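You operate a simulated robot arm through the tools that you are given. There is no shell and no other tool. Be economical: measure what you need, move in short steps, check, and stop when the job is done.

Carry out the task below with a simulated robot arm. There is one attempt and no reset: what you move stays moved.

TASK
Put one of the pale-tinned tartlets from the low bench top on the plain wooden board top.
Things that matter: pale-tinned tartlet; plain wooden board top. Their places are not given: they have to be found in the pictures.

It is judged by the outcome, as a careful person would: the job done as asked, and still so three seconds after it is handed in. It fails if anything else is knocked over, pushed out of place, dropped, spilled or broken.

THE ROBOT
A 6-joint arm with a two-finger parallel gripper, fixed in place. Base frame: the origin is at the foot of the arm, x ahead of it, y to its left, z up; the work surface is at about z = 0. Lengths are in mm, angles in degrees, forces in N, time in s.
With the tool pointing down near the work surface it reaches from about 140 to 580 mm from the base axis. Its first joint turns from -66.0 to 66.0 degrees. Payload 2.1 kg.
Tool frame: the origin (TCP) lies between the finger pads and is the grasp point; the fingertips stand 30 mm ahead of it; z points along the fingers, y is the line along which they close. The gripper opens to 94 mm. The fingers are 28 mm wide and 10 mm thick; the gripper's body (50 by 96 mm) begins 55 mm behind the TCP.
Orientation is that of the tool frame in the base frame, as a unit quaternion [x, y, z, w]. With the fingers straight down and closing along the base's y, the tool's x points along the base's -x, its y along +y and its z along -z.

THE INTERFACE
- The arm moves only by the tool jog_arm. Its argument "targets" is a list of rows, each an object (a shift or turn left out is 0, a gripper value left out holds the last) with "gripper": the finger opening in mm, from 0 to 94; "offset": the shift along the tool's x, y, z in mm, a list of three; "rot": the turn, a rotation vector about the tool's x, y, z in rad, a list of three. In form: [{"gripper": gripper, "offset": [x, y, z], "rot": [ax, ay, az]}, ...]. A call has 1 to 8 rows; each row shifts and turns the commanded pose from where the row before left it, along the tool's axes as they then stand. A row lasts 0.2 s, in which the tool goes at most 50 mm and 8.6 degrees; a call with a longer step from one row to the next is refused whole, and so is a gripper value outside its range. A pose out of reach is approached as far as the arm can. The call stops where the force on the tool passes 40 N (or 10 N more than at its start, if that is more) or the arm is blocked; 0.2 s more then pass. The fingers move at their own pace (about 72 mm/s each) and stop on an object; they squeeze with about 24 N. The grip force told is the motor's: it shows also when the fingers shut on nothing. Time passes only in rows, and 0.2 s behind the last, so rows that do not move let the fingers close. It gives the time, the measured TCP pose, the force on the tool (base axes), the opening and the grip force at its end, in the units of the frame above (readings bear some noise).
- Cameras (640 x 400 px; columns grow to the right, rows downward): "scene" is fixed at [61.1, -403.9, 457.8]; the picture's right is [0.63, -0.78, 0.00], its down [-0.61, -0.49, -0.63] and it looks along [0.49, 0.39, -0.78] (base axes); focal length 264 px, centre (320, 200). "wrist" rides on the gripper at [-37, 0, -58] in the tool frame; the picture's right is [0.00, -1.00, 0.00], its down [0.97, 0.00, -0.24] and it looks along [0.24, 0.00, 0.97] (tool axes); focal length 218 px, centre (320, 200).
- get_image(camera): a new picture of that camera. No time passes.
- locate(camera, pixels): for up to 12 pixels [column, row] of the newest picture of that camera ("zoom" is the newest enlarged one), the place [x, y, z] in the base frame of the surface seen there, good to about 2 mm, but the place of the scene camera against the robot may be out by one fixed shift of up to 18 mm in any direction. No time passes.
- zoom(camera, box): a new picture of the part [left, top, right, bottom] of that camera's present view, enlarged. No time passes.
- job_done(): hands the job in; it is judged then, once.

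Work in short steps. Measure before you move; look again where a grasp or a placing could have gone wrong, and mend it. You have 60 turns and 20 pictures in all, the two below and enlarged ones among them. Open the gripper and draw the arm clear of the work before you hand the job in, unless the task says otherwise; then end with one line.

The tools are called after "Emit:" as name(argument=value, ...) on one line, values as JSON. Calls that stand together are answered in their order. jog_arm: Moves the arm, as the interface text tells. Its arguments: {"type":"object","properties":{"targets":{"type":"array"}},"required":["targets"]} The other tools are called the same way: get_image (camera) takes a picture; locate (camera, pixels) gives the place of the surface under pixels of a picture; zoom (camera, box) takes an enlarged picture of a part of a camera's view; job_done () hands the job in.

At the start:

```text
clock: 0.0
ee_pos: [296.6, -43.1, 208.0]
orientation: [-0.001, 1.0, 0.0, 0.001]
force: [-0.5, 0.2, -1.1]
grip_width: 94.0
grasp_force: 0.0
```

scene: 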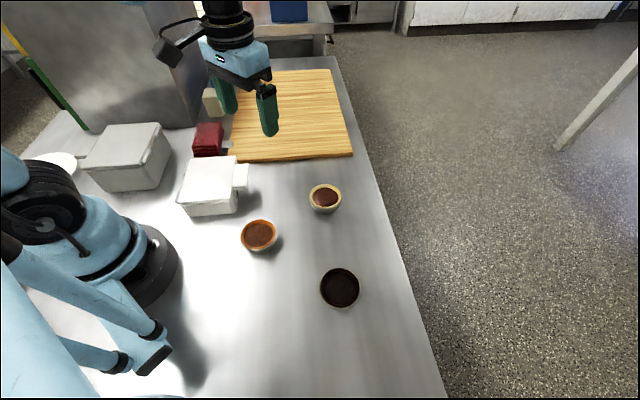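
wrist: 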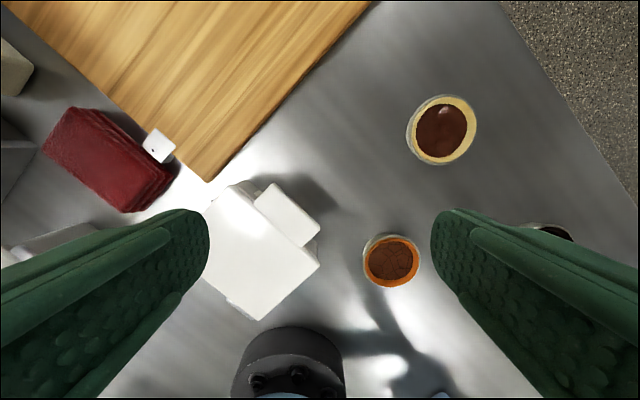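

Three round items are in view at scene (325,198), (259,236) and (340,288). I'll zoom in to tell their tins apart and take rough positions.

Emit:
zoom(camera="scene", box=[220, 160, 380, 320])

Emit:
zoom(camera="wrist", box=[340, 80, 600, 300])

Emit:
locate(camera="wrist", pixels=[[441, 130], [411, 132], [474, 128], [441, 97], [438, 163], [390, 262], [240, 60], [310, 60], [206, 170], [520, 110]])

Emit:
locate(camera="scene", pixels=[[325, 198], [310, 197], [341, 197], [325, 214], [259, 236], [340, 288], [300, 120], [350, 153], [230, 160], [330, 75], [215, 185], [380, 220]])

```text
2.50 times, centred on (300, 240) of scene
```

zoom: 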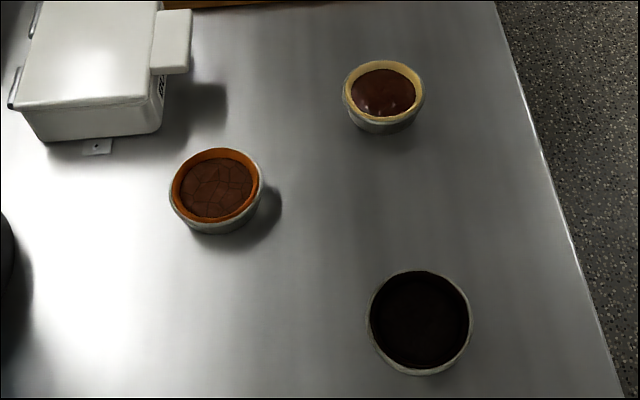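

```text
1.82 times, centred on (470, 190) of wrist
```

zoom: 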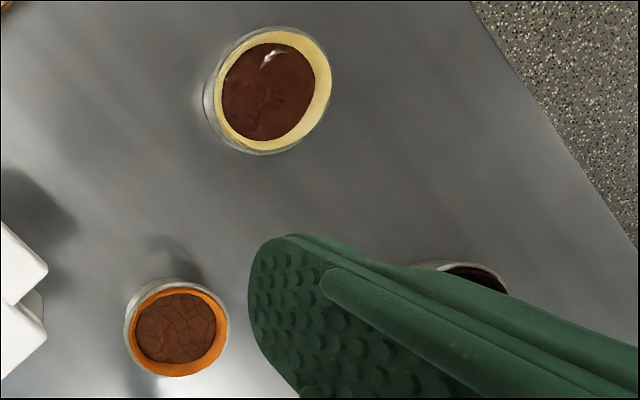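

```text
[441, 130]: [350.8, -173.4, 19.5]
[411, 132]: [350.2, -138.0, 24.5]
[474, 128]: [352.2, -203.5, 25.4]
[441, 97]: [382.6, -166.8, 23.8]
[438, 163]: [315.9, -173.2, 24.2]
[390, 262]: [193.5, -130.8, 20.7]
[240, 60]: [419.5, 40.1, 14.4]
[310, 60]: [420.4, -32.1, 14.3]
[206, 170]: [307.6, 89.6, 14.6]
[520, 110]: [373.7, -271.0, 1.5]
```

```text
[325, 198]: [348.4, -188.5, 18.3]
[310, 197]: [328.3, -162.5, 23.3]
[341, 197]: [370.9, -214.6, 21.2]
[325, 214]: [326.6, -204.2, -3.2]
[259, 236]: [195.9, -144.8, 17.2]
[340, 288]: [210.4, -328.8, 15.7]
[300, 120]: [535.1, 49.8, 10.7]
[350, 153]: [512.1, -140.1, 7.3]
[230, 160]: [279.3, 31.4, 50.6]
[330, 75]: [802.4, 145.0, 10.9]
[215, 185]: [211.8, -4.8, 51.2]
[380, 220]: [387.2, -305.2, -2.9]
```

The tins all look similar in this view, so I'll look closer at the glossy one and the dark one.

Emit:
zoom(camera="scene", box=[305, 175, 345, 220])

Emit:
zoom(camera="scene", box=[315, 262, 365, 312])

Emit:
zoom(camera="scene", box=[237, 212, 283, 258])

```text
8.89 times, centred on (325, 198) of scene
```

zoom: 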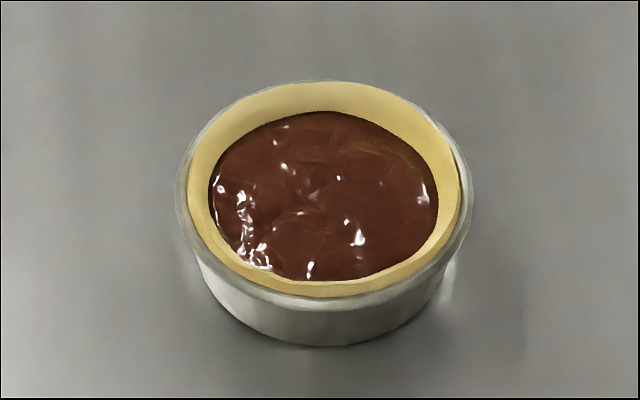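

```text
8.00 times, centred on (340, 287) of scene
```

zoom: 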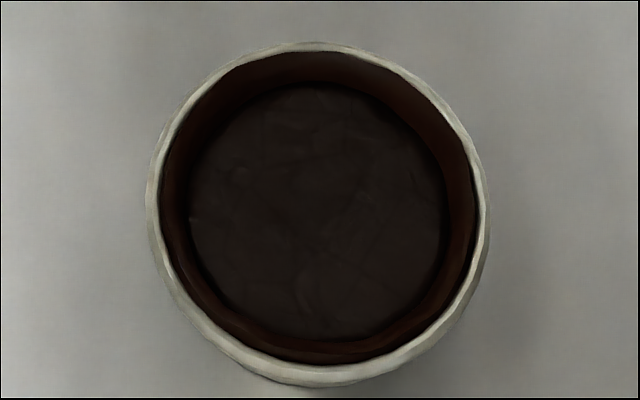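

```text
8.70 times, centred on (260, 235) of scene
```

zoom: 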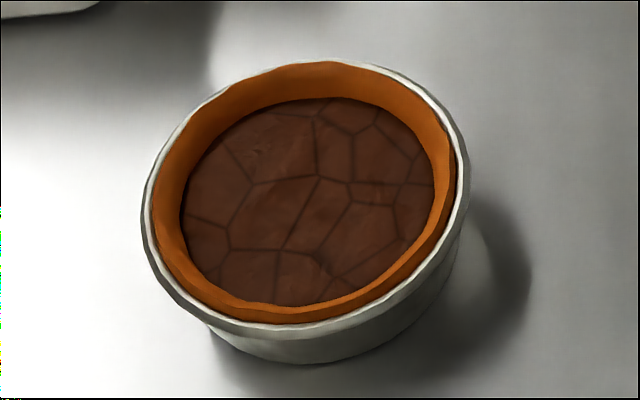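

All three tins are pale, so any of them fits the request. The glossy one is wet and could spill, and the dark one is burnt. I choose the set, golden one near (194,-131) and go above it for a closer measurement.

Emit:
jog_arm(targets=[{"offset": [34, -29, 10]}, {"offset": [34, -29, 10]}, {"offset": [34, -30, 10]}, {"offset": [0, 0, 0]}])

Emit:
get_image(camera="wrist")

```text
clock: 1.0
ee_pos: [195.7, -130.5, 177.5]
orientation: [0.0, 1.0, 0.001, 0.001]
force: [0.5, 0.2, 0.3]
grip_width: 94.0
grasp_force: 0.2
```

```text
12 pictures are left
```

wrist: 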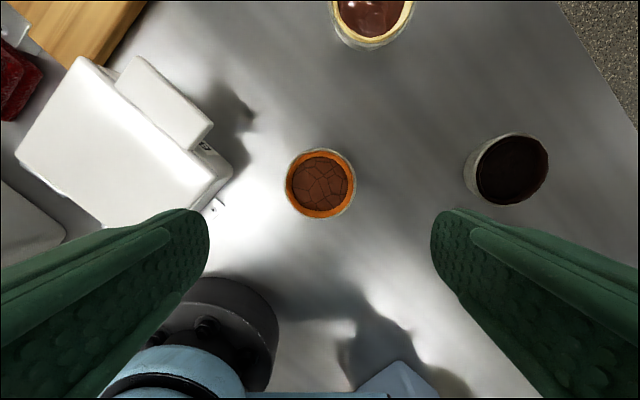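

The golden tart is centred near (320,184), with its rim from column 285 to 356 and row 149 to 219. I'll locate the rim and the surroundings.

Emit:
locate(camera="wrist", pixels=[[287, 184], [354, 184], [320, 151], [320, 216], [320, 184], [205, 208], [232, 175], [208, 128], [475, 190], [85, 60], [115, 30], [350, 40]])

```text
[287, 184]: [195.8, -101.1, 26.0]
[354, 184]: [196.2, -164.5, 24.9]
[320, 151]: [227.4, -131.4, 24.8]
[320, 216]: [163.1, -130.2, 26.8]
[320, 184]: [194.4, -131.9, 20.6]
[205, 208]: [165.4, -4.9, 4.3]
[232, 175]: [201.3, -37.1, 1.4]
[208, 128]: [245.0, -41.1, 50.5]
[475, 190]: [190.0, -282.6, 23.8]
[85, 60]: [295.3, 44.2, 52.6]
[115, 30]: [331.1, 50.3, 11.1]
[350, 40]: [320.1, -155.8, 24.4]
```

The rim centre is about (195.5,-132.5,26) with a diameter of 66. I descend straight to TCP z≈38, which puts the tips at about 8.

Emit:
jog_arm(targets=[{"offset": [0, -2, 35]}, {"offset": [0, 0, 40]}, {"offset": [0, 0, 35]}, {"offset": [0, 0, 20]}, {"offset": [0, 0, 9]}, {"offset": [0, 0, 0]}])

```text
clock: 2.4
ee_pos: [195.9, -133.3, 38.8]
orientation: [-0.001, 1.0, 0.001, 0.0]
force: [-1.1, -1.0, -0.2]
grip_width: 94.0
grasp_force: 0.0
```

The arm is in place with no contact, so I close the fingers.

Emit:
jog_arm(targets=[{"gripper": 56}, {}, {}])

```text
clock: 3.2
ee_pos: [195.2, -132.5, 39.1]
orientation: [0.0, 1.0, 0.001, 0.001]
force: [0.2, 0.7, 0.7]
grip_width: 72.7
grasp_force: 24.0
```

The fingers stopped at 72.7 mm with 24 N. I lift a little and check.

Emit:
jog_arm(targets=[{"offset": [0, 0, -10]}, {"offset": [0, 0, -25]}, {"offset": [0, 0, -35]}, {"offset": [0, 0, -30]}, {}])

Emit:
get_image(camera="wrist")

Emit:
get_image(camera="scene")

```text
clock: 4.4
ee_pos: [195.5, -133.6, 140.6]
orientation: [-0.001, 1.0, 0.001, 0.001]
force: [-0.6, 0.2, -1.4]
grip_width: 72.6
grasp_force: 24.5
```

```text
11 pictures are left
```

wrist: 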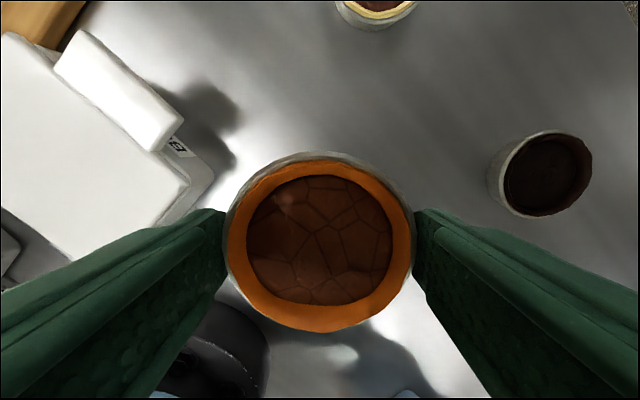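

```text
10 pictures are left
```

scene: 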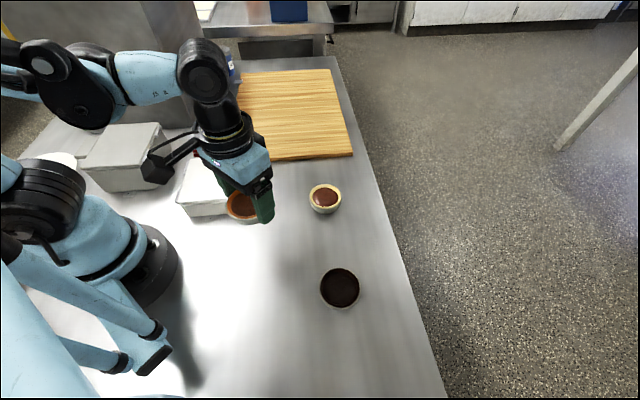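

The tart is held level. The board top is at z≈14 and its near edge runs from (308,90) to about (510,-127). I carry the tart over to about (460,30).

Emit:
jog_arm(targets=[{"offset": [-20, 12, 0]}, {"offset": [-38, 23, 0]}, {"offset": [-40, 25, 0]}, {"offset": [-40, 25, 0]}, {"offset": [-40, 25, 0]}, {"offset": [-40, 25, 0]}, {"offset": [-30, 18, 0]}, {"offset": [-17, 10, 0]}])

Emit:
get_image(camera="wrist")

Emit:
get_image(camera="scene")

```text
clock: 6.2
ee_pos: [461.4, 29.5, 140.1]
orientation: [0.0, 1.0, 0.001, 0.0]
force: [-0.7, 0.2, -1.2]
grip_width: 72.8
grasp_force: 24.0
```

```text
9 pictures are left
```

wrist: 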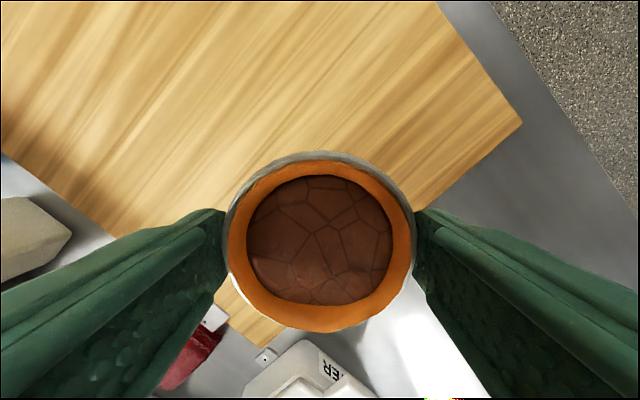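

```text
8 pictures are left
```

scene: 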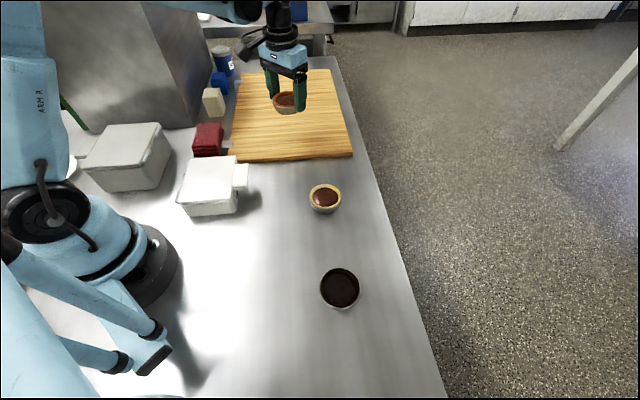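

The board is clear below the tart. I check its edges against the landing spot.

Emit:
locate(camera="wrist", pixels=[[518, 124], [262, 343], [108, 234], [436, 198], [320, 130], [5, 150], [55, 235], [262, 356]])

```text
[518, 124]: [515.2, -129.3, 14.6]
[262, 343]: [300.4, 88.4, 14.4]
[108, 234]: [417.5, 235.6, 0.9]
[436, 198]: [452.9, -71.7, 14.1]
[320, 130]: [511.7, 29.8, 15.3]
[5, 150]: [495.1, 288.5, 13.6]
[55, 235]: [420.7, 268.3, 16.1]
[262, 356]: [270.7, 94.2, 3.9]
```

The landing spot is about 73 mm inside the edge. I grasped at z=39 on the bench, so contact on the board should come at z≈53; I lower slowly to that.

Emit:
jog_arm(targets=[{"offset": [0, 0, 30]}, {"offset": [0, 0, 30]}, {"offset": [0, 0, 16]}, {"offset": [0, 0, 6]}, {"offset": [0, 0, 2]}, {}])

```text
clock: 7.6
ee_pos: [460.5, 29.5, 55.6]
orientation: [-0.001, 1.0, 0.001, 0.001]
force: [-0.4, -0.4, -0.7]
grip_width: 72.6
grasp_force: 24.2
```

No contact yet, so I go down in 1 mm steps.

Emit:
jog_arm(targets=[{"offset": [0, 0, 1]}, {"offset": [0, 0, 1]}, {}])

```text
clock: 8.4
ee_pos: [460.9, 30.9, 53.7]
orientation: [-0.001, 1.0, 0.001, 0.0]
force: [-0.2, 0.3, -0.6]
grip_width: 72.5
grasp_force: 24.4
```

Emit:
jog_arm(targets=[{"offset": [0, 0, 0.7]}, {"offset": [0, 0, 0.5]}, {}])

```text
clock: 9.2
ee_pos: [460.8, 31.9, 52.2]
orientation: [-0.001, 1.0, 0.0, 0.001]
force: [-2.3, -0.4, 6.3]
grip_width: 72.7
grasp_force: 23.3
```

The force rose to 6 N, so the tart is on the board. I open gently, then fully, and rise.

Emit:
jog_arm(targets=[{"gripper": 80}, {}, {"gripper": 94}, {}, {"offset": [0, 0, -15]}, {"offset": [0, 0, -35]}, {"offset": [0, 0, -40]}, {"offset": [0, 0, -40]}])

Emit:
get_image(camera="wrist")

Emit:
get_image(camera="scene")

```text
clock: 11.0
ee_pos: [458.8, 31.5, 184.1]
orientation: [-0.001, 1.0, 0.001, 0.001]
force: [-1.1, 0.8, 0.1]
grip_width: 93.7
grasp_force: 0.1
```

```text
7 pictures are left
```

wrist: 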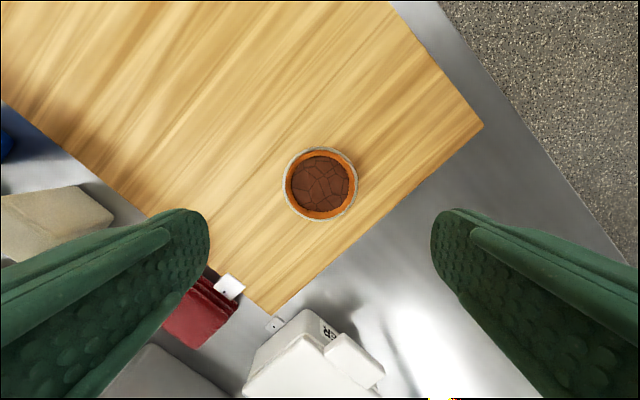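

```text
6 pictures are left
```

scene: 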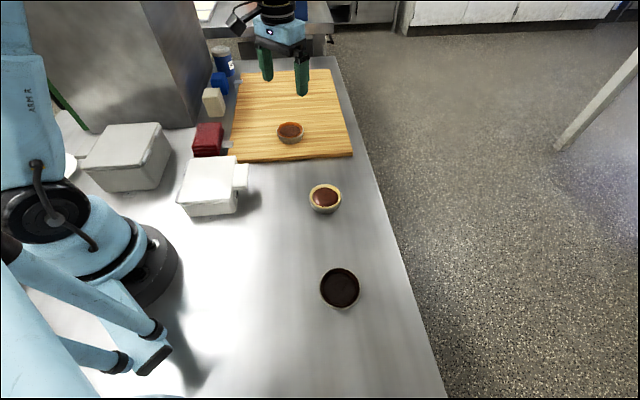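

The tart stands level on the board, everything else is where it was, and the arm is clear. I hand in the job.

Emit:
job_done()

```text
The job is handed in.
```

I put the golden, set pale-tinned tartlet on the plain wooden board top; nothing else was moved, and the gripper is open and clear.
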